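You operate a simulated robot arm through the tools that you are given. There is no shell and no other tool. Be economical: measure what you need, move in short steps, check, and stop when the job is done.

You run a simulated robot arm. Do the job below in one go: nothing can be reset, and whatever is moved stays where it is left.

Task
Try the teal and the blue plug gauge in the blue block and tally each result.
Fine: bench lamp on first and left on; green button once for the gauge that enters, orange once for the one that stops; gauges back in their rack.

It is judged by the outcome, as a careful person would: the job done as asked, and still so three seconds after it is handed in. It fails if anything else is knocked over, pushed out of place, dropped, spilled or broken.

Robot
A 5-joint arm with a two-finger parallel gripper, fixed in place. Base frame: the origin is at the foot of the arm, x ahead of it, y to its left, z up; the work surface is at about z = 0.8. Units: cm, rad, N and s.
With the tool pointing down near the work surface it reaches from about 26 to 60 cm from the base axis. Its first joint turns from -1.152 to 1.152 rad. The tool tilts only in the upright plane through the base axis and itself; it spins freely about its own axis. Payload 1.57 kg.
The tool frame sits at the grasp point between the pads (the TCP): z along the fingers, y along the line on which they close. The tips reach 3 cm beyond it. The gripper opens to 8 cm. The fingers are 1.7 cm wide and 1.2 cm thick; the gripper's body (4 by 8.2 cm) begins 8 cm behind the TCP.
Orientation is that of the tool frame in the base frame, as [roll, pitch, yaw] about the fixed x, y, z axes, in that order (R = Rz(yaw) Ry(pitch) Rx(roll)). With the fingers straight down and closing along the base's y, the tool's x points along the base's -x, its y along +y and its z along -z.

Tools
- The arm moves only by the tool arm_command. Its argument "rows" is a list of rows, each a list of 7 numbers: the shift along the tool's x, y, z in cm, then the turn, a rotation vector about the tool's x, y, z in rad, then the gripper command, from -1 (fully open) to 1 (shut), values between in proportion. In form: [[x, y, z, wx, wy, wz, gripper], ...]. A call has 1 to 20 rows; each row shifts and turns the commanded pose from where the row before left it, along the tool's axes as they then stand. Each row takes 0.2 s and may step no farther than 5 cm and 0.15 rad from the row before; otherwise, or with a gripper value out of range, the whole call is refused. A pose out of reach is approached as far as the arm can. The call stops where the force on the tool passes 90 N (or 10 N more than at its start, if that is more) or the arm is blocked; 0.2 s more then pass. The fingers move at their own pace (about 15.3 cm/s each) and stop on an object; they squeeze with about 31 N. The grip force told is the motor's: it shows also when the fingers shut on nothing. Time passes only in rows, and 0.2 s behind the last, so rows that do not move let the fingers close. It gives the time, the measured TCP pose, the force on the tool (base axes), the opening and the grip force at its end, in the units of the frame above (readings bear some noise), with the torque about the TCP (base axes, N m) and any sound that the robot's microphone picked up.
- Cameras (640 x 400 px; columns grow to the right, rows downward): "scene" is fixed at [1.83, 38.36, 51.49]; the picture's right is [-0.90, -0.44, 0.00], its down [-0.29, 0.58, -0.76] and it looks along [0.34, -0.68, -0.65] (base axes); focal length 216 px, centre (320, 200). "wrist" rides on the gripper at [7.2, -0.7, -12.2] in the tool frame; the picture's right is [0.09, 1.00, 0.00], its down [-0.84, 0.08, -0.54] and it looks along [-0.54, 0.05, 0.84] (tool axes); focal length 238 px, centre (320, 200). There is no depth. A picture from a camera that has moved, and an enlarged one, comes with that camera's place and axes in the base frame and with its lens.
- grab_frame(camera): a new picture of that camera. The clock stands still meanwhile.
- inspect(camera, box): a new picture of the part [left, top, right, bottom] of that camera's present view, enlarged. The clock stands still meanwhile.
- hand_in(): hands the job in; it is judged then, once.

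Go step by step. Nothing tells you positions but the pictures and the camera data: compare them with the known pose of the tool, close in by small moves and look again before you grip or let go. The budget is 120 turns and 84 pictures, counting those below and the enlarged ones. Unless the task says otherwise, let go and move clear before handing in, and close with one line.

The tools are called as a command line: name --pt "numbers of a row" for each row, then --argument value for the rest, lists and objects as JSON in quotes. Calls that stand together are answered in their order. arm_command: Moves the arm, as the interface text tells. Its arguments: {"type":"object","properties":{"rows":{"type":"array","items":{"type":"array","items":{"type":"number"}}}},"required":["rows"]} The other tools are called the same way: grab_frame (camera) takes a picture; inspect (camera, box) takes an enlarged picture of a part of a camera's view; hand_in () hands the job in.

At the start:

```text
t: 0.0
ee_pos: [39.58, 2.79, 36.91]
ee_rot: [-3.141, 0.001, 3.141]
wrist_force: [0.2, 0.5, 0.1]
ft_torque: [-0.02, -0.01, -0.01]
gripper_width: 8.03
gripper_force: 0.0
```

scene: 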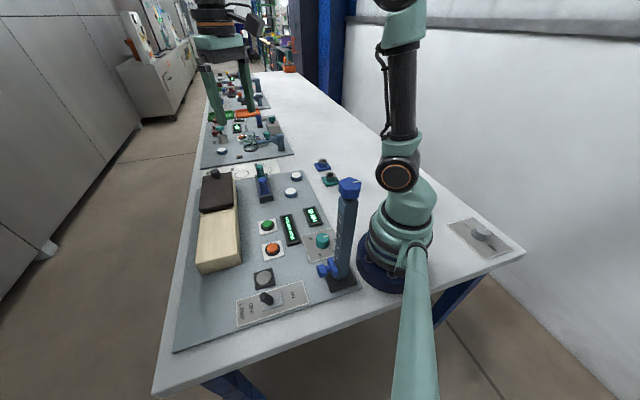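
wrist: 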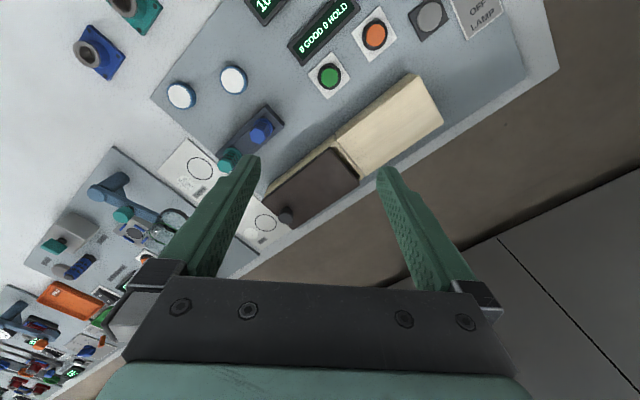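

I see a panel with a rack of plug gauges, buttons, a lamp switch and two ring blocks. I'll look closer before moving.

inspect --camera "scene" --box '[160, 140, 380, 350]'

inspect --camera "wrist" --box '[60, 0, 300, 250]'

inspect --camera "wrist" --box '[240, 0, 560, 200]'

```text
1.90 times, centred on (270, 245) of scene
camera zoom: at [1.83, 38.36, 51.49], right [-0.9, -0.44, 0.0], down [-0.29, 0.58, -0.76], along [0.34, -0.68, -0.65], focal length 412 px, centre (415, 114)
```

zoom: 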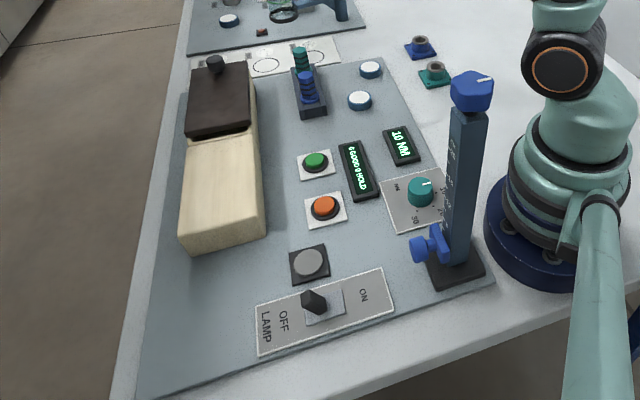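

```text
1.60 times, centred on (180, 125) of wrist
camera zoom: at [32.47, 2.14, 48.98], right [-0.09, 1.0, 0.0], down [0.84, 0.08, 0.54], along [0.54, 0.05, -0.84], focal length 381 px, centre (544, 320)
```

zoom: 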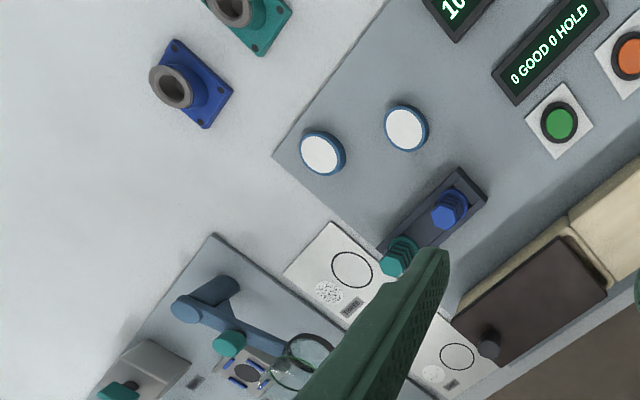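

```text
2.00 times, centred on (400, 100) of wrist
camera zoom: at [32.47, 2.14, 48.98], right [-0.09, 1.0, 0.0], down [0.84, 0.08, 0.54], along [0.54, 0.05, -0.84], focal length 477 px, centre (160, 400)
```

zoom: 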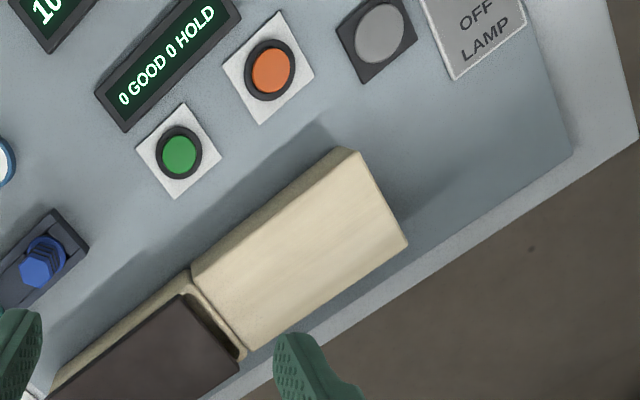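

The lamp switch is near (23, 23), the green button near (37, 4), the orange button near (30, 11), the gauges near (47, -8) and (53, -14), and the blue block near (37, -35). I'll move toward the lamp switch with the fingers closed and look again.

arm_command --pt "1.9 2.9 1.5 0 0 0 1" --pt "1.9 2.9 1.5 0 0 0 1" --pt "1.9 2.9 1.5 0 0 0 1" --pt "1.9 2.9 1.5 0 0 0 1" --pt "1.9 2.9 1.5 0 0 0 1" --pt "1.9 2.9 1.5 0 0 0 1" --pt "0 0 0 0 0 0 1"

grab_frame --camera "wrist"

grab_frame --camera "scene"

```text
t: 1.6
ee_pos: [28.11, 19.94, 27.81]
ee_rot: [-3.139, 0.001, 3.141]
wrist_force: [-0.7, -0.1, -0.3]
ft_torque: [0.01, -0.01, -0.03]
gripper_width: 0.0
gripper_force: 21.7
```

```text
78 pictures are left
camera wrist: at [21.03, 19.37, 39.99], right [-0.09, 1.0, 0.0], down [0.84, 0.08, 0.54], along [0.54, 0.05, -0.84], focal length 238 px, centre (320, 200)
```

wrist: 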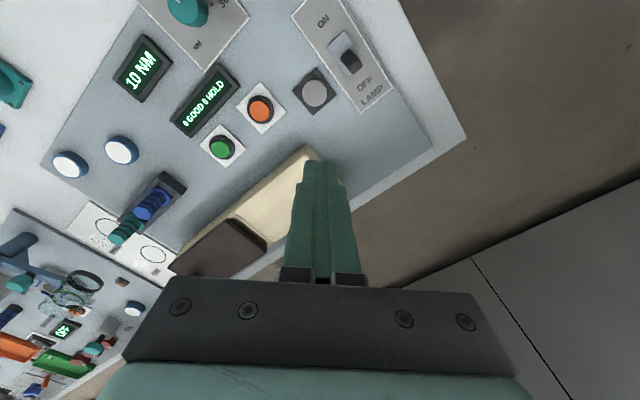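

```text
77 pictures are left
```

scene: 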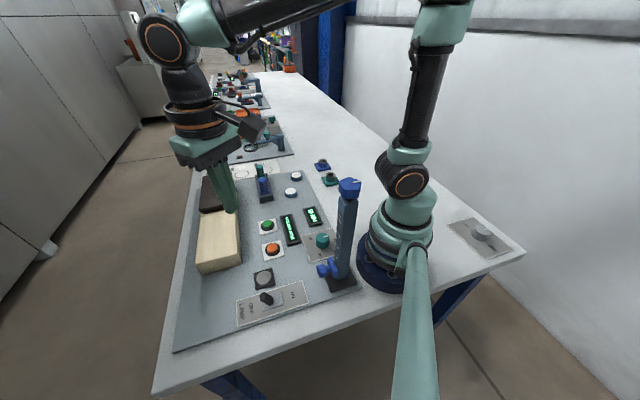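

The switch sits near (22, 23). I'll zoom in on the lever.

inspect --camera "wrist" --box '[280, 0, 410, 120]'

inspect --camera "scene" --box '[220, 260, 330, 340]'

```text
3.33 times, centred on (345, 60) of wrist
camera zoom: at [21.03, 19.37, 39.99], right [-0.09, 1.0, 0.0], down [0.84, 0.08, 0.54], along [0.54, 0.05, -0.84], focal length 794 px, centre (237, 667)
```

zoom: 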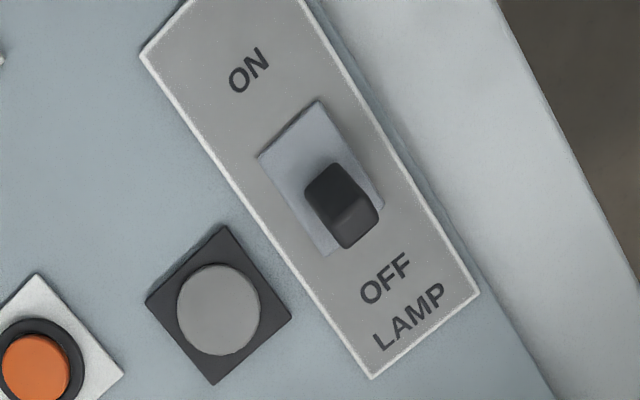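

```text
5.00 times, centred on (275, 300) of scene
camera zoom: at [1.83, 38.36, 51.49], right [-0.9, -0.44, 0.0], down [-0.29, 0.58, -0.76], along [0.34, -0.68, -0.65], focal length 1083 px, centre (545, -300)
```

zoom: 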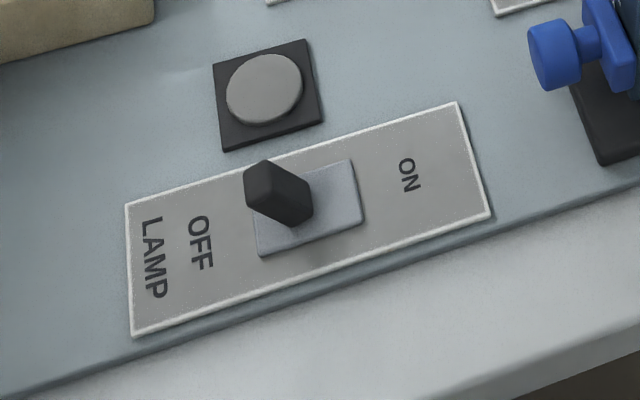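

The lever leans to OFF (outward) with its tip near (22.7, 24.1, 5.5), and ON lies radially inward. I'll spin the tool 45° and come to the outer side of the lever.

arm_command --pt "0 0 0 0 0 -0.131 1" --pt "0 0 0 0 0 -0.131 1" --pt "0 0 0 0 0 -0.131 1" --pt "0 0 0 0 0 -0.131 1" --pt "0 0 0 0 0 -0.131 1" --pt "0 0 0 0 0 -0.13 1" --pt "-0.7 3.4 2 0 0 0 1" --pt "-0.8 3.4 2 0 0 0 1" --pt "0 0 3.5 0 0 0 1" --pt "0 0 3.5 0 0 0 1" --pt "0 0 3.5 0 0 0 1" --pt "0 0 2.3 0 0 0 1"

grab_frame --camera "wrist"

grab_frame --camera "scene"

```text
t: 4.2
ee_pos: [24.32, 26.11, 10.95]
ee_rot: [3.141, 0.0, -2.357]
wrist_force: [0.3, -0.4, 0.8]
ft_torque: [0.0, -0.01, 0.01]
gripper_width: 0.0
gripper_force: 21.0
```

```text
74 pictures are left
camera wrist: at [19.7, 20.48, 23.08], right [-0.77, 0.64, 0.0], down [0.54, 0.65, 0.54], along [0.35, 0.42, -0.84], focal length 238 px, centre (320, 200)
```

wrist: 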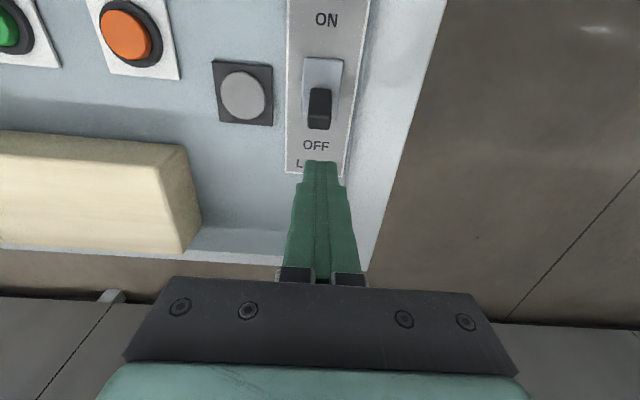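

```text
73 pictures are left
```

scene: 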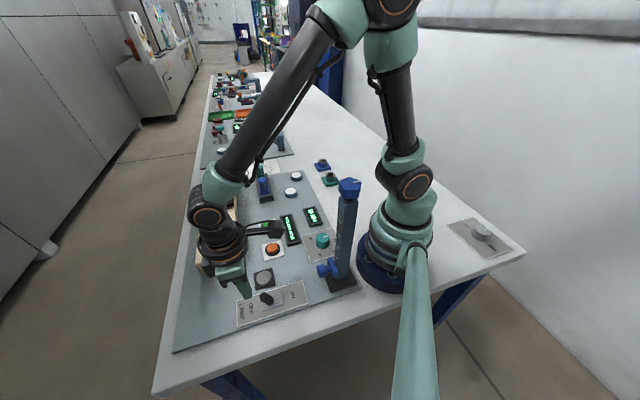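

The fingers line up with the lever with a small lateral offset. I'll lower and push inward.

arm_command --pt "0 -0.35 2 0 0 0 1" --pt "0 0 2 0 0 0 1" --pt "0.8 0 0 0 0 0 1" --pt "0.7 0 0 0 0 0 1" --pt "0.5 0 0 0 0 0 1" --pt "0.5 0 0 0 0 0 1" --pt "0.5 0 0 0 0 0 1" --pt "0.5 0 0 0 0 0 1"

grab_frame --camera "wrist"

```text
t: 6.0
ee_pos: [22.17, 23.36, 7.09]
ee_rot: [-3.141, 0.0, -2.356]
wrist_force: [0.1, -0.6, 0.8]
ft_torque: [0.03, 0.01, 0.02]
gripper_width: 0.0
gripper_force: 21.3
```

```text
72 pictures are left
camera wrist: at [17.63, 17.77, 19.11], right [-0.77, 0.64, 0.0], down [0.54, 0.65, 0.54], along [0.35, 0.42, -0.84], focal length 238 px, centre (320, 200)
```

wrist: 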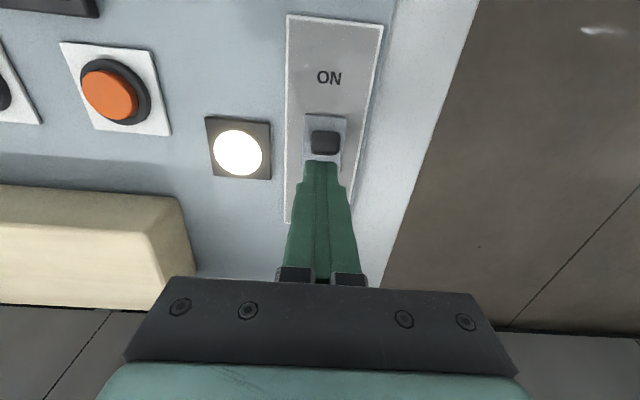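

The indicator lit: the lamp is on. I'll back off, rise, and go look at the rack.

arm_command --pt "-1.5 0 0 0 0 0 1" --pt "0 0 -4.5 0 0 0 1" --pt "0 0 -4.5 0 0 0 1" --pt "0 0 -4.5 0 0 0 1" --pt "0 0 -4.5 0 0 0 1" --pt "0.94 -3.9 0 0 0 0 0" --pt "0.94 -3.9 0 0 0 0 -1" --pt "0.94 -3.9 0 0 0 0 -1" --pt "0.94 -3.9 0 0 0 0 -1" --pt "0.94 -3.9 0 0 0 0 -1" --pt "0.94 -3.9 0 0 0 0 -1" --pt "0.94 -3.9 0 0 0 0 -1" --pt "0.94 -3.9 0 0 0 0 -1" --pt "0 0 0 0 0 0 -1"

grab_frame --camera "wrist"

grab_frame --camera "scene"

```text
t: 9.0
ee_pos: [39.87, -2.87, 25.12]
ee_rot: [3.141, 0.0, -2.357]
wrist_force: [-0.7, 1.1, 0.0]
ft_torque: [0.02, 0.04, 0.01]
gripper_width: 7.99
gripper_force: 0.0
```

```text
71 pictures are left
camera wrist: at [35.41, -8.49, 37.28], right [-0.77, 0.64, 0.0], down [0.54, 0.65, 0.54], along [0.35, 0.42, -0.84], focal length 238 px, centre (320, 200)
```

wrist: 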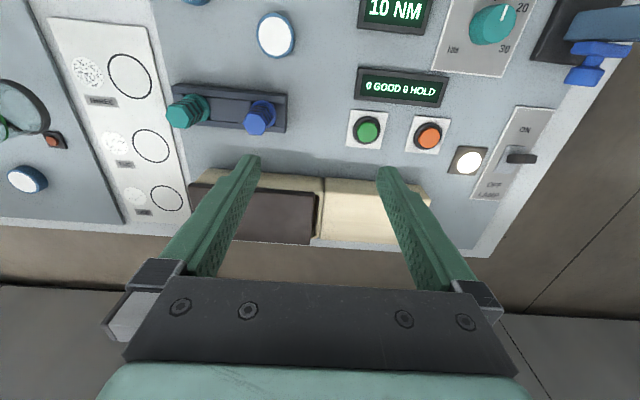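

```text
70 pictures are left
```

scene: 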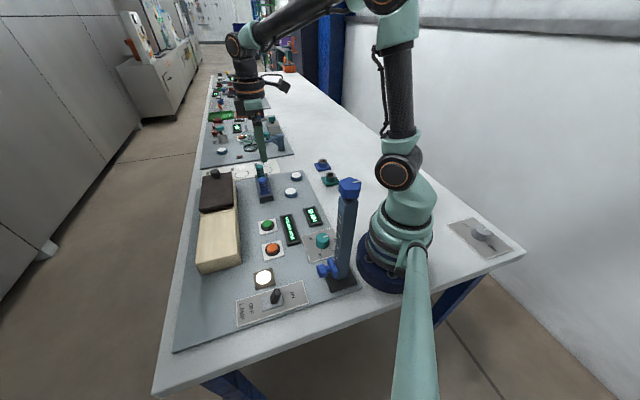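

Lamp stays on. I'll zoom in on the rack.

inspect --camera "wrist" --box '[150, 60, 310, 160]'

inspect --camera "scene" --box '[230, 150, 350, 225]'

```text
4.00 times, centred on (230, 110) of wrist
camera zoom: at [35.41, -8.49, 37.28], right [-0.77, 0.64, 0.0], down [0.54, 0.65, 0.54], along [0.35, 0.42, -0.84], focal length 953 px, centre (680, 560)
```

zoom: 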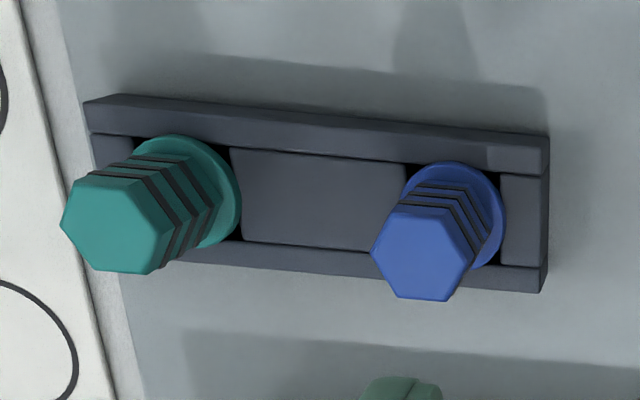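

```text
5.33 times, centred on (290, 188) of scene
camera zoom: at [1.84, 38.36, 51.49], right [-0.9, -0.44, 0.0], down [-0.29, 0.58, -0.76], along [0.34, -0.68, -0.65], focal length 1155 px, centre (480, 267)
```

zoom: 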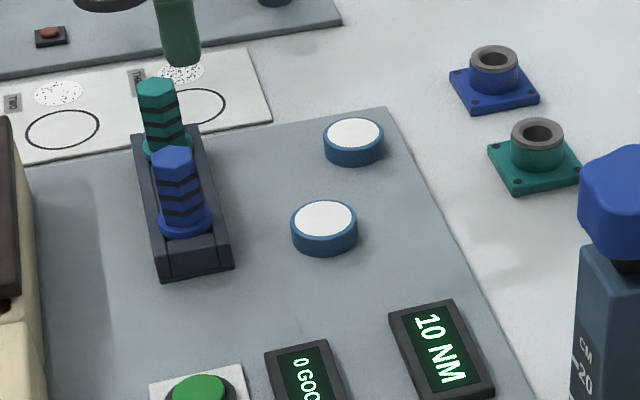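

The blue gauge is near (46.4, -7.4) and the teal near (53, -13.9), with flange tops at about z 4 and handle tops at about 8.5. Their hex flats face across the row, so I'll spin the tool 90° and hover over the blue one.

arm_command --pt "0 0 0 0 0 0.143 -1" --pt "0 0 0 0 0 0.143 -1" --pt "0 0 0 0 0 0.143 -1" --pt "0 0 0 0 0 0.143 -1" --pt "0 0 0 0 0 0.143 -1" --pt "0 0 0 0 0 0.143 -1" --pt "0 0 0 0 0 0.143 -1" --pt "0 0 0 0 0 0.143 -1" --pt "0 0 0 0 0 0.143 -1" --pt "0 0 0 0 0 0.143 -1" --pt "0 0 0 0 0 0.141 -1" --pt "-2.6 0.47 2.5 0 0 0 -1" --pt "-2.6 0.47 2.5 0 0 0 -1" --pt "-2.6 0.47 2.5 0 0 0 -1" --pt "0 0 1.6 0 0 0 -1"

grab_frame --camera "wrist"

```text
t: 12.2
ee_pos: [46.46, -7.63, 15.93]
ee_rot: [3.142, 0.0, 2.356]
wrist_force: [-0.3, -1.0, 0.0]
ft_torque: [-0.02, 0.03, 0.01]
gripper_width: 8.0
gripper_force: 0.1
```

```text
67 pictures are left
camera wrist: at [41.1, -2.95, 28.12], right [0.64, 0.77, 0.0], down [0.65, -0.54, 0.54], along [0.42, -0.35, -0.84], focal length 238 px, centre (320, 200)
```

wrist: 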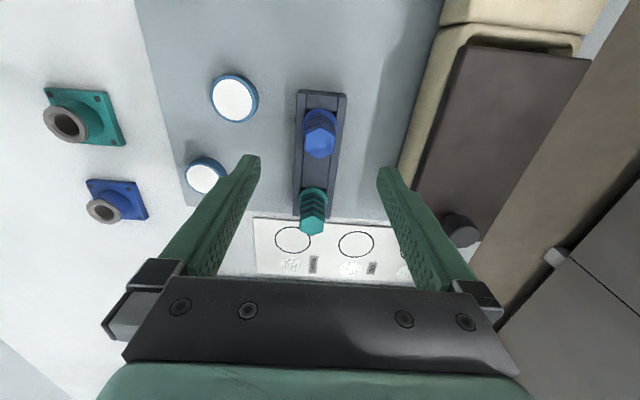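

The blue gauge is very nearly under the TCP. I'll zoom to refine it and the block as well.

inspect --camera "wrist" --box '[270, 80, 370, 240]'

inspect --camera "wrist" --box '[40, 80, 160, 240]'

```text
2.50 times, centred on (320, 160) of wrist
camera zoom: at [41.1, -2.95, 28.12], right [0.64, 0.77, 0.0], down [0.65, -0.54, 0.54], along [0.42, -0.35, -0.84], focal length 596 px, centre (320, 300)
```

zoom: 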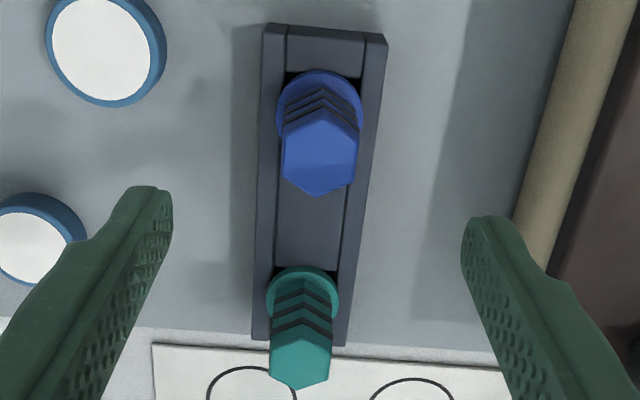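

```text
2.50 times, centred on (100, 160) of wrist
camera zoom: at [41.1, -2.95, 28.12], right [0.64, 0.77, 0.0], down [0.65, -0.54, 0.54], along [0.42, -0.35, -0.84], focal length 596 px, centre (870, 300)
```

zoom: 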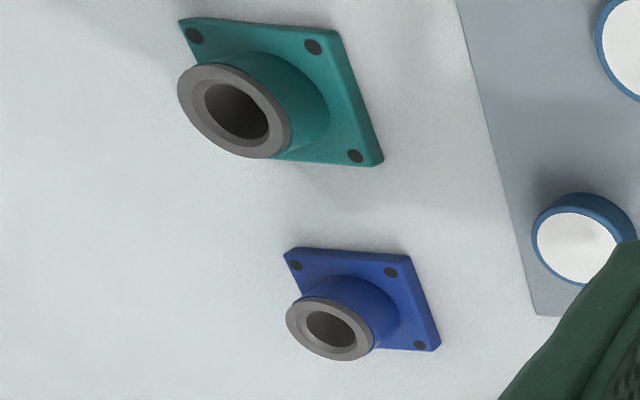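

Centred on the blue gauge. Descend to a TCP height of 7.6 and close.

arm_command --pt "0 0 3 0 0 0 -0.5" --pt "0 0 3 0 0 0 -0.3" --pt "0 0 1.5 0 0 0 -0.3" --pt "0 0 0.8 0 0 0 -0.3" --pt "0 0 0 0 0 0 -0.3"

grab_frame --camera "wrist"

inspect --camera "scene" --box '[210, 130, 330, 210]'

```text
t: 13.4
ee_pos: [46.42, -7.65, 7.53]
ee_rot: [3.14, 0.001, 2.355]
wrist_force: [-0.6, 0.3, -0.8]
ft_torque: [0.0, -0.02, -0.01]
gripper_width: 5.19
gripper_force: 0.1
```

```text
64 pictures are left
camera wrist: at [41.0, -2.99, 19.69], right [0.64, 0.77, 0.0], down [0.65, -0.54, 0.54], along [0.42, -0.35, -0.84], focal length 238 px, centre (320, 200)
```

wrist: 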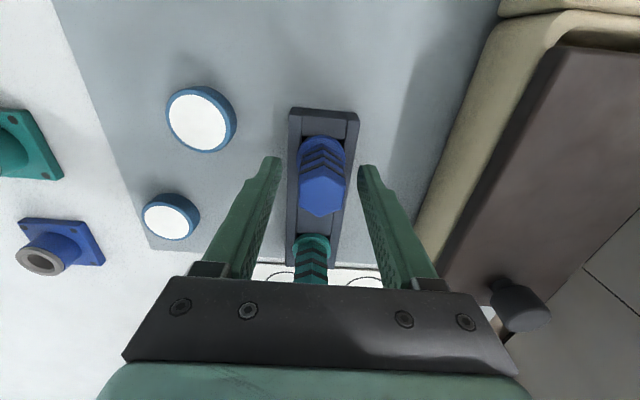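

```text
5.00 times, centred on (270, 170) of scene
camera zoom: at [1.83, 38.36, 51.49], right [-0.9, -0.44, 0.0], down [-0.29, 0.58, -0.76], along [0.34, -0.68, -0.65], focal length 1083 px, centre (570, 350)
```

zoom: 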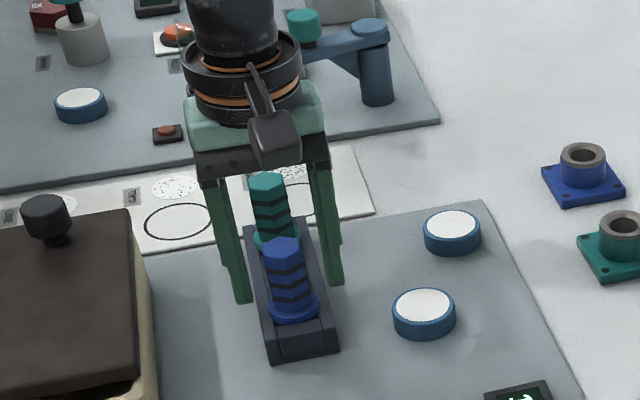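

TCP is about 0.3 cm short along the row; I'll shift slightly and close.

arm_command --pt "0.3 0.15 0 0 0 0 -0.3" --pt "0 0 0 0 0 0 0.2" --pt "0 0 0 0 0 0 1" --pt "0 0 0 0 0 0 1" --pt "0 0 0 0 0 0 1"

grab_frame --camera "wrist"

```text
t: 14.6
ee_pos: [46.37, -7.27, 7.55]
ee_rot: [3.141, 0.001, 2.358]
wrist_force: [-0.1, -1.9, 0.7]
ft_torque: [-0.06, -0.03, -0.01]
gripper_width: 2.54
gripper_force: 30.4
```

```text
62 pictures are left
camera wrist: at [40.86, -2.7, 19.71], right [0.64, 0.77, 0.0], down [0.65, -0.54, 0.54], along [0.42, -0.35, -0.84], focal length 238 px, centre (320, 200)
```

wrist: 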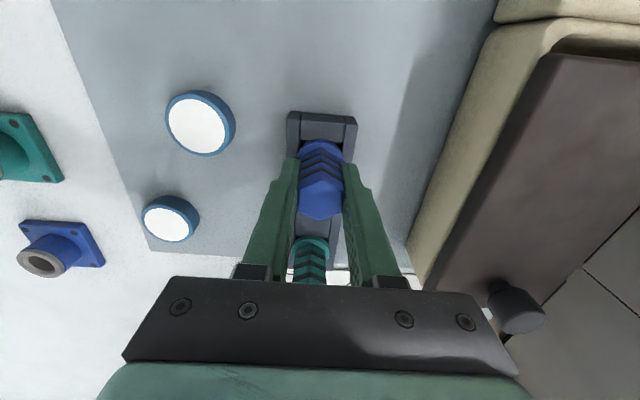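

Gripped (2.54 cm wide) at (46.37, -7.27, 7.55). I'll lift straight up and look.

arm_command --pt "0 0 -0.5 0 0 0 1" --pt "0 0 -1 0 0 0 1" --pt "0 0 -2 0 0 0 1" --pt "0 0 -2.5 0 0 0 1" --pt "0 0 -3 0 0 0 1" --pt "0 0 -3 0 0 0 1" --pt "0 0 0 0 0 0 1"

inspect --camera "scene" --box '[210, 130, 330, 210]'

grab_frame --camera "wrist"

```text
t: 16.2
ee_pos: [46.42, -7.32, 19.4]
ee_rot: [3.14, 0.0, 2.356]
wrist_force: [-0.6, -1.1, -0.5]
ft_torque: [0.01, 0.01, 0.01]
gripper_width: 2.57
gripper_force: 31.0
```

```text
5.00 times, centred on (270, 170) of scene
camera zoom: at [1.83, 38.36, 51.49], right [-0.9, -0.44, 0.0], down [-0.29, 0.58, -0.76], along [0.34, -0.68, -0.65], focal length 1083 px, centre (570, 350)
```

zoom: 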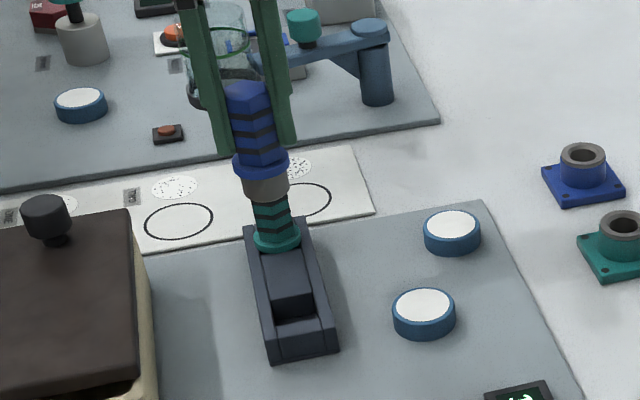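

```text
60 pictures are left
camera wrist: at [41.03, -2.76, 31.42], right [0.64, 0.77, 0.0], down [0.65, -0.54, 0.54], along [0.42, -0.35, -0.84], focal length 238 px, centre (320, 200)
```

wrist: 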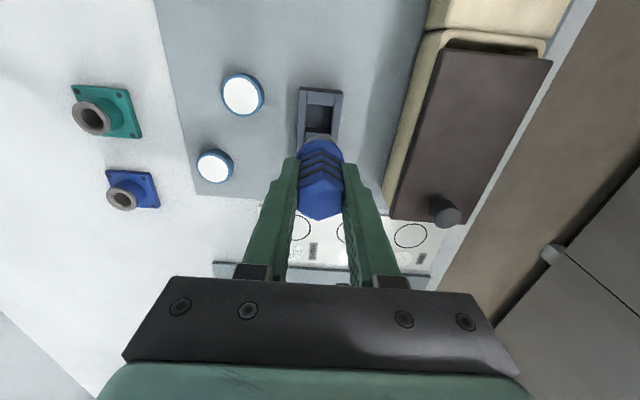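

The blue gauge is held, with its plug about 1.5 cm below the flange. I'll carry it to hover over the blue block near (36.8, -35.3).

arm_command --pt "-0.93 -1.9 0 0 0 0 1" --pt "-1.86 -3.8 0 0 0 0 1" --pt "-1.86 -3.8 0 0 0 0 1" --pt "-1.86 -3.8 0 0 0 0 1" --pt "-1.86 -3.8 0 0 0 0 1" --pt "-1.86 -3.8 0 0 0 0 1" --pt "-1.86 -3.8 0 0 0 0 1" --pt "-0.96 -1.9 0 0 0 0 1" --pt "0 0 0 0 0 0 1"

inspect --camera "wrist" --box '[240, 70, 400, 170]'

inspect --camera "scene" --box '[270, 110, 390, 190]'

```text
t: 18.2
ee_pos: [36.63, -35.31, 19.6]
ee_rot: [-3.14, 0.0, 2.357]
wrist_force: [0.4, -0.7, -1.6]
ft_torque: [0.02, -0.01, -0.02]
gripper_width: 2.57
gripper_force: 30.7
```

```text
4.00 times, centred on (320, 120) of wrist
camera zoom: at [31.15, -30.66, 31.59], right [0.64, 0.77, 0.0], down [0.65, -0.54, 0.54], along [0.42, -0.35, -0.84], focal length 953 px, centre (320, 520)
```

zoom: 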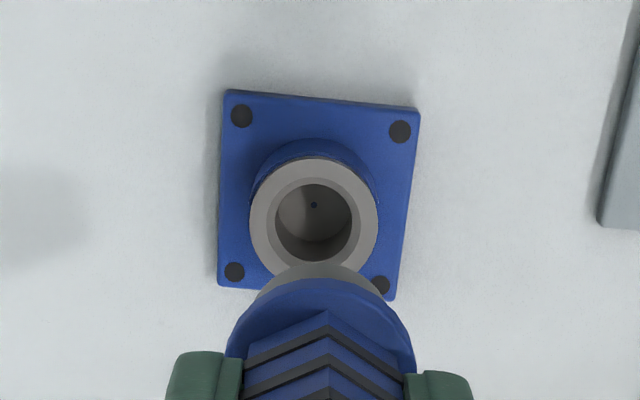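

```text
5.00 times, centred on (330, 150) of scene
camera zoom: at [1.83, 38.36, 51.5], right [-0.9, -0.44, 0.0], down [-0.29, 0.58, -0.76], along [0.33, -0.68, -0.65], focal length 1083 px, centre (270, 450)
```

zoom: 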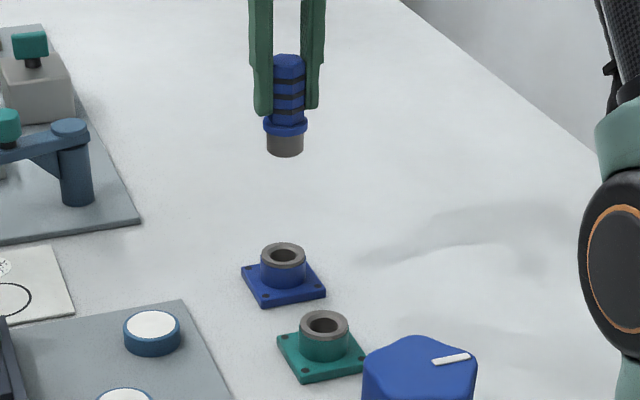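

The hole is visible. I estimate the ring top at z ≈ 3.7, about 0.3 cm along -x and 0.2 cm along -y of the tool. I'll correct and descend to just above it.

arm_command --pt "-0.3 -0.2 2 0 0 0 1" --pt "0 0 3 0 0 0 1" --pt "0 0 2 0 0 0 1" --pt "0 0 1 0 0 0 1" --pt "0 0 0 0 0 0 1"

inspect --camera "wrist" --box '[240, 90, 400, 190]'

inspect --camera "scene" --box '[294, 140, 354, 180]'

```text
t: 19.4
ee_pos: [36.91, -35.47, 11.64]
ee_rot: [3.14, 0.0, 2.356]
wrist_force: [0.6, -0.5, -0.5]
ft_torque: [0.03, 0.01, -0.01]
gripper_width: 2.53
gripper_force: 30.9
```

```text
4.00 times, centred on (320, 140) of wrist
camera zoom: at [31.44, -30.89, 23.79], right [0.64, 0.77, 0.0], down [0.65, -0.54, 0.54], along [0.42, -0.35, -0.84], focal length 953 px, centre (320, 440)
```

zoom: 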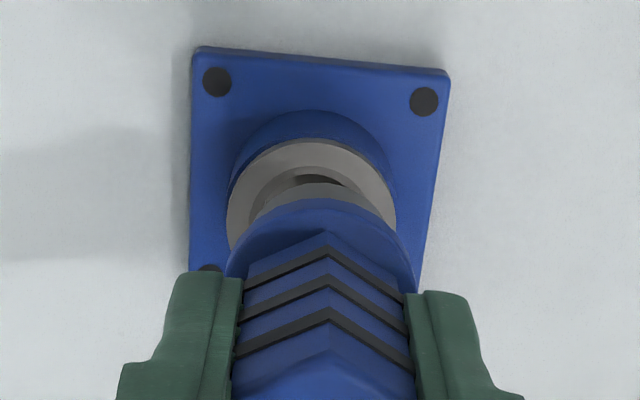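

```text
10.00 times, centred on (324, 160) of scene
camera zoom: at [1.83, 38.36, 51.5], right [-0.9, -0.44, 0.0], down [-0.29, 0.58, -0.76], along [0.34, -0.68, -0.65], focal length 2165 px, centre (280, 600)
```

zoom: 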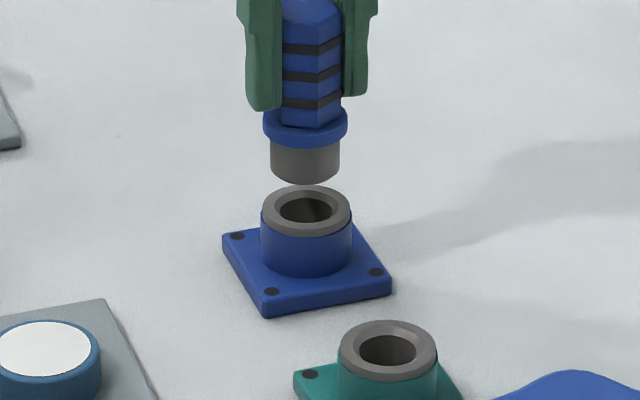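

Nearly aligned; the gap is about 2 cm. I'll nudge -0.15 in tool y and lower to just about contact.

arm_command --pt "0 -0.15 0.5 0 0 0 1" --pt "0 0 0.7 0 0 0 1" --pt "0 0 0.5 0 0 0 1" --pt "0 0 0 0 0 0 1"

inspect --camera "wrist" --box '[240, 90, 400, 190]'

inspect --camera "scene" --box '[294, 140, 354, 180]'

```text
t: 20.4
ee_pos: [36.73, -35.58, 9.92]
ee_rot: [3.14, 0.0, 2.356]
wrist_force: [0.2, -0.4, -1.7]
ft_torque: [0.01, 0.02, 0.0]
gripper_width: 2.57
gripper_force: 30.9
```

```text
4.00 times, centred on (320, 140) of wrist
camera zoom: at [31.27, -31.03, 22.04], right [0.64, 0.77, 0.0], down [0.65, -0.54, 0.54], along [0.42, -0.35, -0.84], focal length 953 px, centre (320, 440)
```

zoom: 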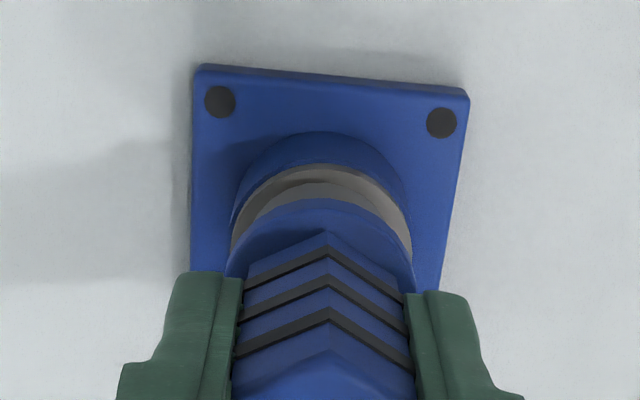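

```text
10.00 times, centred on (324, 160) of scene
camera zoom: at [1.83, 38.36, 51.5], right [-0.9, -0.44, 0.0], down [-0.29, 0.58, -0.76], along [0.34, -0.68, -0.65], focal length 2165 px, centre (280, 600)
```

zoom: 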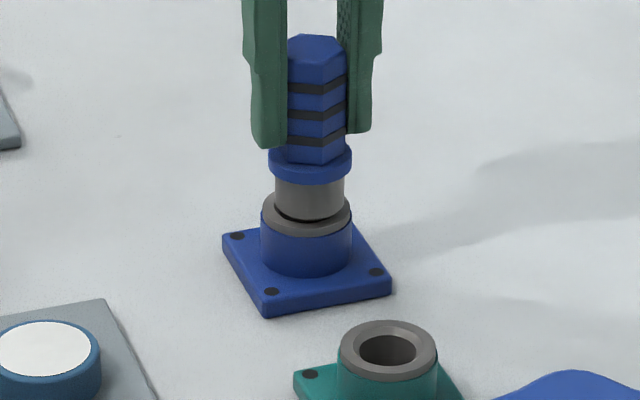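

Close above the ring. The two views disagree slightly, suggesting the plug is about 0.2 cm too far in +tool x. I'll correct and lower a bit more.

arm_command --pt "-0.2 0.07 0 0 0 0 1" --pt "0 0 0.3 0 0 0 1" --pt "0 0 0 0 0 0 1"

inspect --camera "wrist" --box '[270, 105, 370, 165]'

inspect --camera "scene" --box '[308, 145, 344, 169]'

```text
t: 21.2
ee_pos: [37.0, -35.78, 9.64]
ee_rot: [-3.141, 0.002, 2.357]
wrist_force: [0.5, 0.4, -0.6]
ft_torque: [0.01, 0.0, -0.04]
gripper_width: 2.56
gripper_force: 30.7
```

```text
6.40 times, centred on (320, 135) of wrist
camera zoom: at [31.49, -31.14, 21.8], right [0.64, 0.77, 0.0], down [0.65, -0.54, 0.54], along [0.42, -0.35, -0.84], focal length 1525 px, centre (320, 616)
```

zoom: 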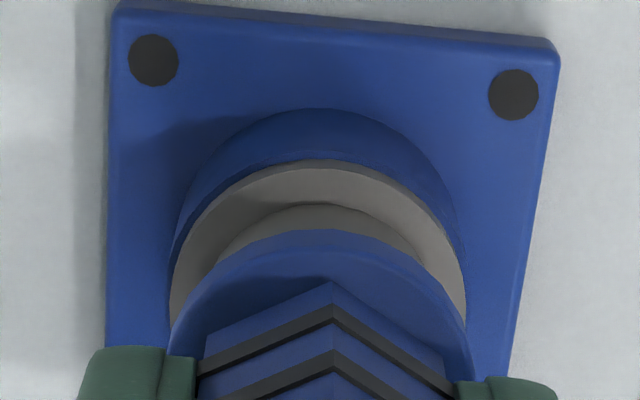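

```text
16.00 times, centred on (326, 157) of scene
camera zoom: at [1.83, 38.36, 51.49], right [-0.9, -0.44, 0.0], down [-0.29, 0.58, -0.76], along [0.34, -0.68, -0.65], focal length 3464 px, centre (224, 888)
```

zoom: 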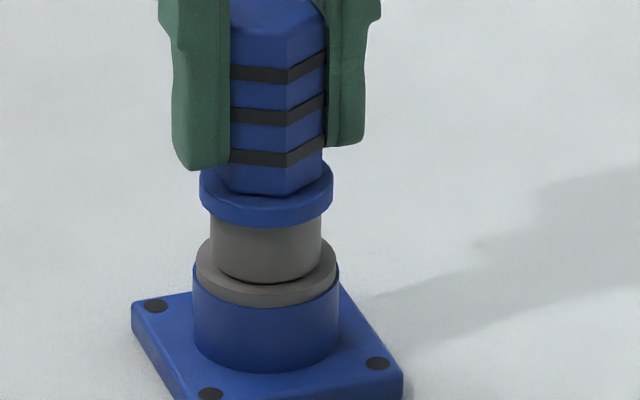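

Aligned in both views. Lower in small steps until contact or entry.

arm_command --pt "0.05 0 0.2 0 0 0 1" --pt "0 0 0.15 0 0 0 1" --pt "0 0 0.15 0 0 0 1" --pt "0 0 0.1 0 0 0 1" --pt "0 0 0 0 0 0 1"

inspect --camera "wrist" --box '[270, 105, 370, 165]'

inspect --camera "scene" --box '[308, 145, 344, 169]'

```text
t: 22.4
ee_pos: [37.07, -36.02, 9.27]
ee_rot: [3.141, 0.009, 2.356]
wrist_force: [-6.4, -5.0, 29.5]
ft_torque: [-0.31, 0.31, 0.01]
gripper_width: 2.54
gripper_force: 30.8
```

```text
6.40 times, centred on (320, 135) of wrist
camera zoom: at [31.6, -31.23, 21.34], right [0.64, 0.77, 0.0], down [0.64, -0.53, 0.55], along [0.42, -0.35, -0.84], focal length 1525 px, centre (320, 616)
```

zoom: 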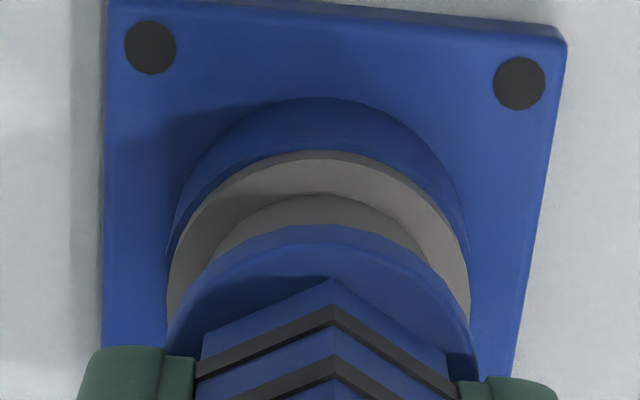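

```text
16.00 times, centred on (326, 157) of scene
camera zoom: at [1.82, 38.37, 51.48], right [-0.9, -0.44, 0.0], down [-0.29, 0.58, -0.76], along [0.34, -0.68, -0.65], focal length 3464 px, centre (224, 888)
```

zoom: 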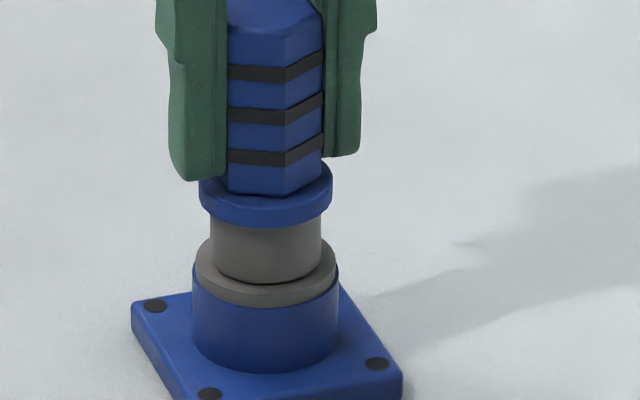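

It met resistance of about 30 N at the ring top; the plug has not gone in. Before I call this a stop I'll lift and compare plug and hole dimensions and alignment.

arm_command --pt "0 0 -0.6 0 0 0 1" --pt "0 0 -2 0 0 0 1" --pt "0 0 -3 0 0 0 1" --pt "0 0 -3 0 0 0 1" --pt "0 0 0 0 0 0 1"

inspect --camera "scene" --box '[306, 120, 348, 148]'

inspect --camera "scene" --box '[311, 153, 341, 173]'

inspect --camera "wrist" --box '[280, 80, 360, 140]'

```text
t: 23.6
ee_pos: [37.03, -35.76, 17.7]
ee_rot: [3.142, -0.002, 2.355]
wrist_force: [-0.3, 0.4, -0.8]
ft_torque: [-0.01, -0.04, 0.0]
gripper_width: 2.55
gripper_force: 31.1
```

```text
14.29 times, centred on (327, 134) of scene
camera zoom: at [1.83, 38.36, 51.5], right [-0.9, -0.44, 0.0], down [-0.29, 0.58, -0.76], along [0.34, -0.68, -0.65], focal length 3093 px, centre (220, 1143)
```

zoom: 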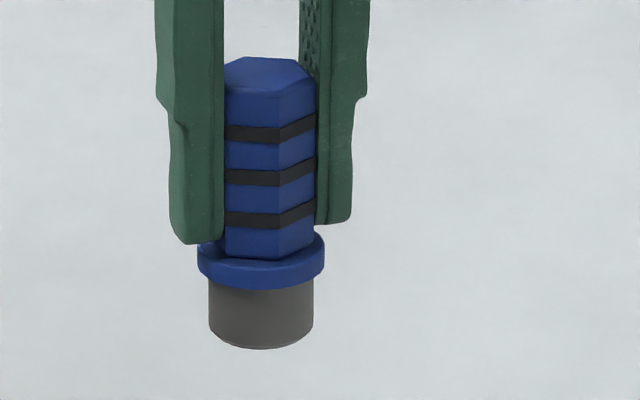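

```text
16.00 times, centred on (326, 163) of scene
camera zoom: at [1.83, 38.36, 51.5], right [-0.9, -0.44, 0.0], down [-0.29, 0.58, -0.76], along [0.34, -0.68, -0.65], focal length 3464 px, centre (224, 792)
```

zoom: 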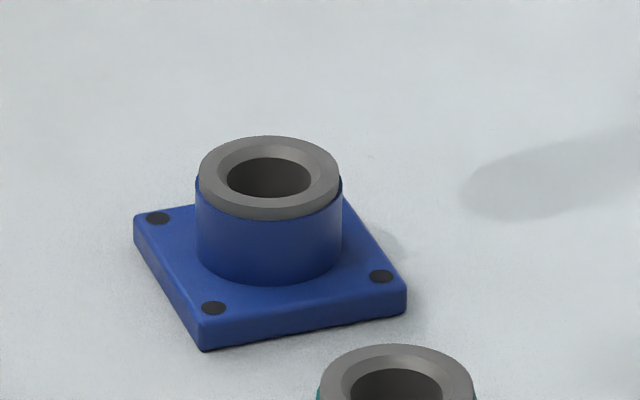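

```text
6.67 times, centred on (320, 110) of wrist
camera zoom: at [31.53, -31.12, 29.78], right [0.64, 0.77, 0.0], down [0.65, -0.54, 0.54], along [0.42, -0.35, -0.84], focal length 1589 px, centre (320, 800)
```

zoom: 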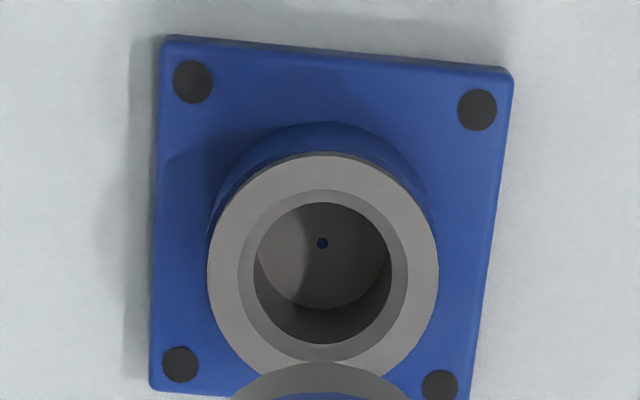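

By measurement the plug is about 2.95 cm across and the bore about 2.3 cm, and the plug sat about 0.4 cm off centre in -tool x. I'll centre it and do one clean try.

arm_command --pt "0.42 0 2 0 0 0 1" --pt "0 0 3 0 0 0 1" --pt "0 0 2.5 0 0 0 1" --pt "0 0 0.5 0 0 0 1" --pt "0 0 0.2 0 0 0 1" --pt "0 0 0.15 0 0 0 1" --pt "0 0 0 0 0 0 1"

inspect --camera "wrist" --box '[270, 105, 370, 165]'

inspect --camera "scene" --box '[308, 145, 344, 169]'

```text
t: 25.2
ee_pos: [36.54, -35.4, 9.38]
ee_rot: [-3.141, 0.0, 2.355]
wrist_force: [-0.4, 1.8, 5.6]
ft_torque: [0.0, 0.11, -0.03]
gripper_width: 2.52
gripper_force: 30.7
```

```text
6.40 times, centred on (320, 135) of wrist
camera zoom: at [31.05, -30.8, 21.48], right [0.64, 0.77, 0.0], down [0.65, -0.54, 0.54], along [0.42, -0.35, -0.84], focal length 1525 px, centre (320, 616)
```

zoom: 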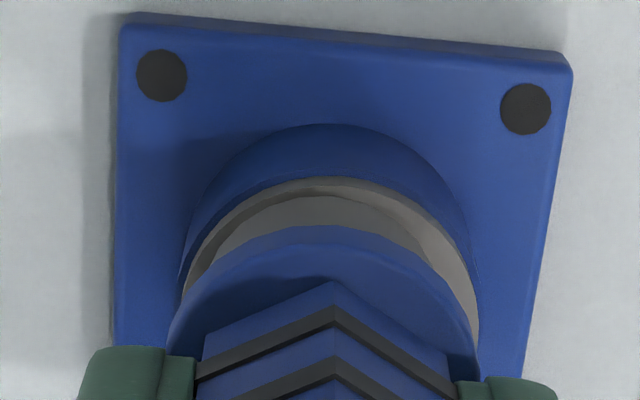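

```text
16.00 times, centred on (326, 157) of scene
camera zoom: at [1.83, 38.36, 51.49], right [-0.9, -0.44, 0.0], down [-0.29, 0.58, -0.76], along [0.34, -0.68, -0.65], focal length 3464 px, centre (224, 888)
```

zoom: 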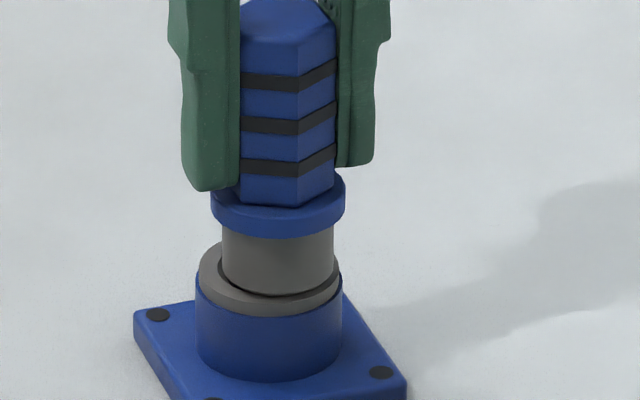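

Contact again with no entry, and both views show the plug seated on the ring rim, so the blue gauge stops. The block shifted a few millimetres, so I'll lift gently and carry the blue gauge back over its rack slot.

arm_command --pt "0 0 -0.35 0 0 0 1" --pt "0 0 -2 0 0 0 1" --pt "0 0 -4 0 0 0 1" --pt "0 0 -4 0 0 0 1" --pt "0.93 1.9 0 0 0 0 1" --pt "1.87 3.85 0 0 0 0 1" --pt "1.87 3.85 0 0 0 0 1" --pt "1.87 3.85 0 0 0 0 1" --pt "1.87 3.85 0 0 0 0 1" --pt "1.87 3.85 0 0 0 0 1" --pt "1.87 3.85 0 0 0 0 1" --pt "0.93 1.88 0 0 0 0 1" --pt "0 0 0 0 0 0 1"

inspect --camera "wrist" --box '[270, 80, 370, 140]'

inspect --camera "scene" --box '[240, 140, 340, 200]'

```text
t: 28.0
ee_pos: [46.63, -7.26, 19.83]
ee_rot: [3.141, 0.0, 2.356]
wrist_force: [-0.4, -0.5, -1.5]
ft_torque: [-0.02, 0.03, 0.0]
gripper_width: 2.55
gripper_force: 31.0
```

```text
6.40 times, centred on (320, 110) of wrist
camera zoom: at [41.17, -2.66, 31.86], right [0.64, 0.77, 0.0], down [0.65, -0.54, 0.54], along [0.42, -0.35, -0.84], focal length 1525 px, centre (320, 776)
```

zoom: 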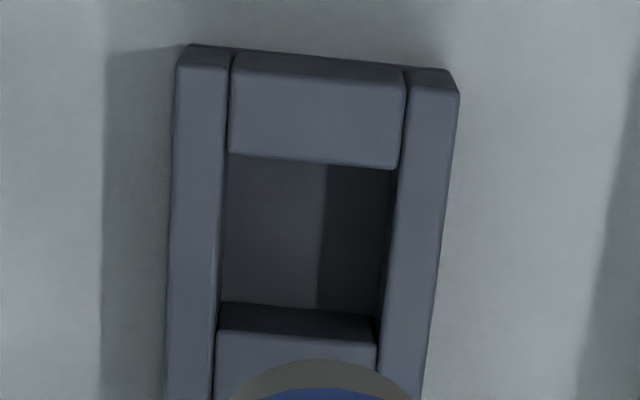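

```text
6.40 times, centred on (290, 170) of scene
camera zoom: at [1.83, 38.36, 51.49], right [-0.9, -0.44, 0.0], down [-0.29, 0.58, -0.76], along [0.34, -0.68, -0.65], focal length 1386 px, centre (512, 392)
```

zoom: 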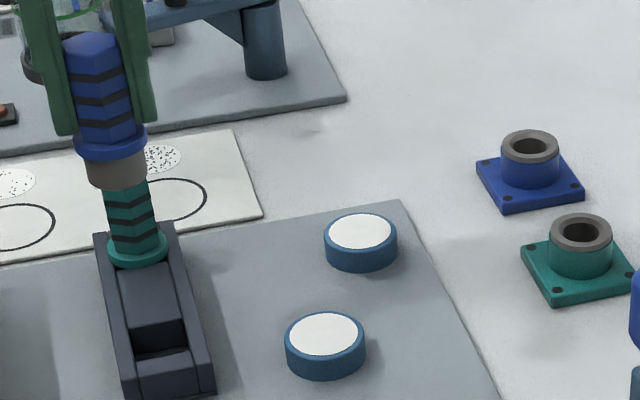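

Over the slot; I'll descend to about 1 cm above it and check the alignment.

arm_command --pt "0 0 3 0 0 0 1" --pt "0 0 3 0 0 0 1" --pt "0 0 2.5 0 0 0 1" --pt "0 0 0.5 0 0 0 1" --pt "0 0 0 0 0 0 1"

inspect --camera "wrist" --box '[270, 95, 370, 155]'

inspect --camera "scene" --box '[245, 168, 285, 203]'

```text
t: 29.2
ee_pos: [46.4, -7.22, 10.6]
ee_rot: [-3.139, 0.0, 2.356]
wrist_force: [-0.4, -0.5, -1.1]
ft_torque: [-0.03, 0.0, 0.01]
gripper_width: 2.55
gripper_force: 31.2
```

```text
6.40 times, centred on (320, 125) of wrist
camera zoom: at [41.01, -2.62, 22.67], right [0.64, 0.77, 0.0], down [0.65, -0.54, 0.54], along [0.42, -0.35, -0.84], focal length 1525 px, centre (320, 680)
```

zoom: 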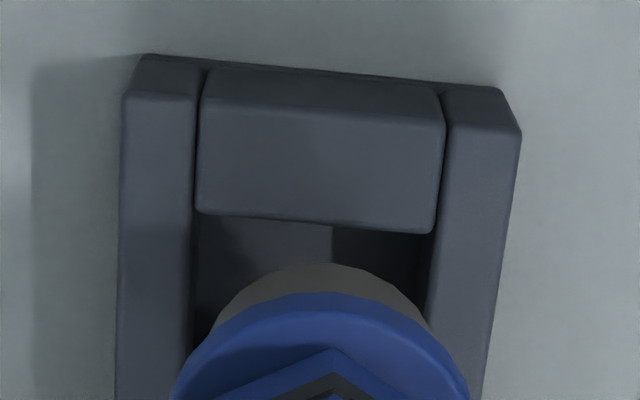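

```text
11.43 times, centred on (265, 186) of scene
camera zoom: at [1.83, 38.36, 51.49], right [-0.9, -0.44, 0.0], down [-0.29, 0.58, -0.76], along [0.34, -0.68, -0.65], focal length 2475 px, centre (949, 366)
```

zoom: 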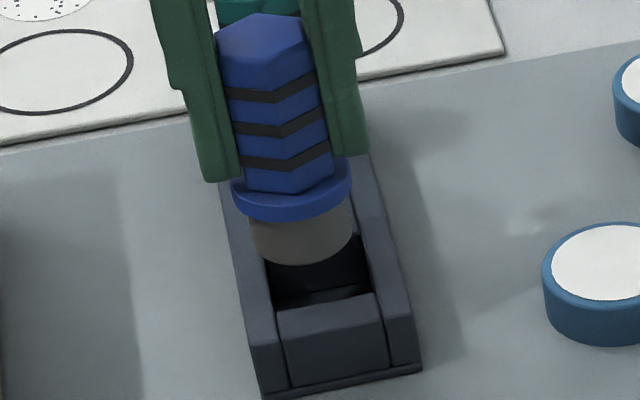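

Aligned along the row, but about 0.25 cm off in +tool y. I'll correct and lower a bit.

arm_command --pt "0 -0.25 0 0 0 0 1" --pt "0 0 0.8 0 0 0 1" --pt "0 0 0 0 0 0 1"

inspect --camera "wrist" --box '[270, 95, 370, 155]'

inspect --camera "scene" --box '[245, 168, 285, 203]'

```text
t: 30.0
ee_pos: [46.37, -7.21, 9.68]
ee_rot: [-3.14, 0.001, 2.355]
wrist_force: [-0.3, -0.3, -0.4]
ft_torque: [0.02, 0.0, -0.01]
gripper_width: 2.56
gripper_force: 31.0
```

```text
6.40 times, centred on (320, 125) of wrist
camera zoom: at [40.86, -2.7, 21.87], right [0.64, 0.77, 0.0], down [0.65, -0.54, 0.54], along [0.42, -0.35, -0.84], focal length 1525 px, centre (320, 680)
```

zoom: 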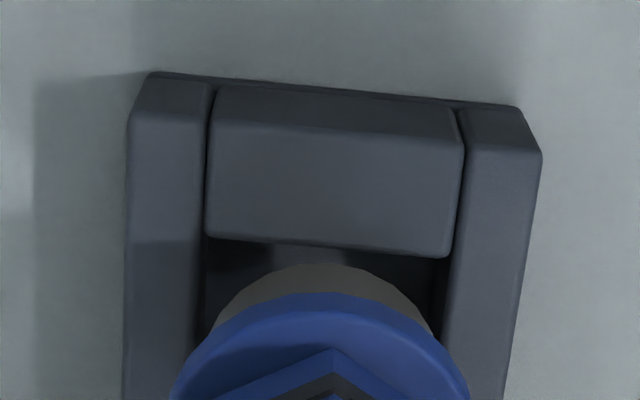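

```text
11.43 times, centred on (265, 186) of scene
camera zoom: at [1.83, 38.36, 51.49], right [-0.9, -0.44, 0.0], down [-0.29, 0.58, -0.76], along [0.34, -0.68, -0.65], focal length 2475 px, centre (949, 366)
```

zoom: 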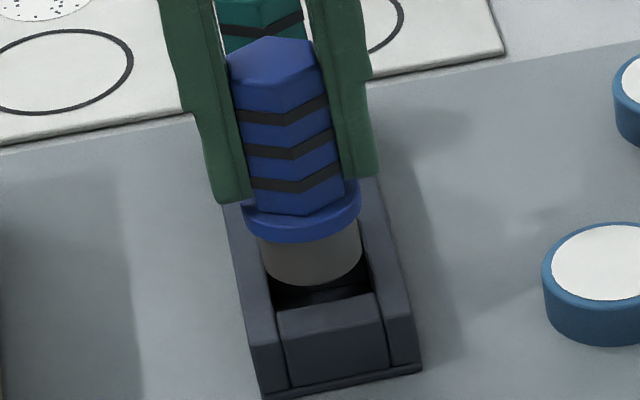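

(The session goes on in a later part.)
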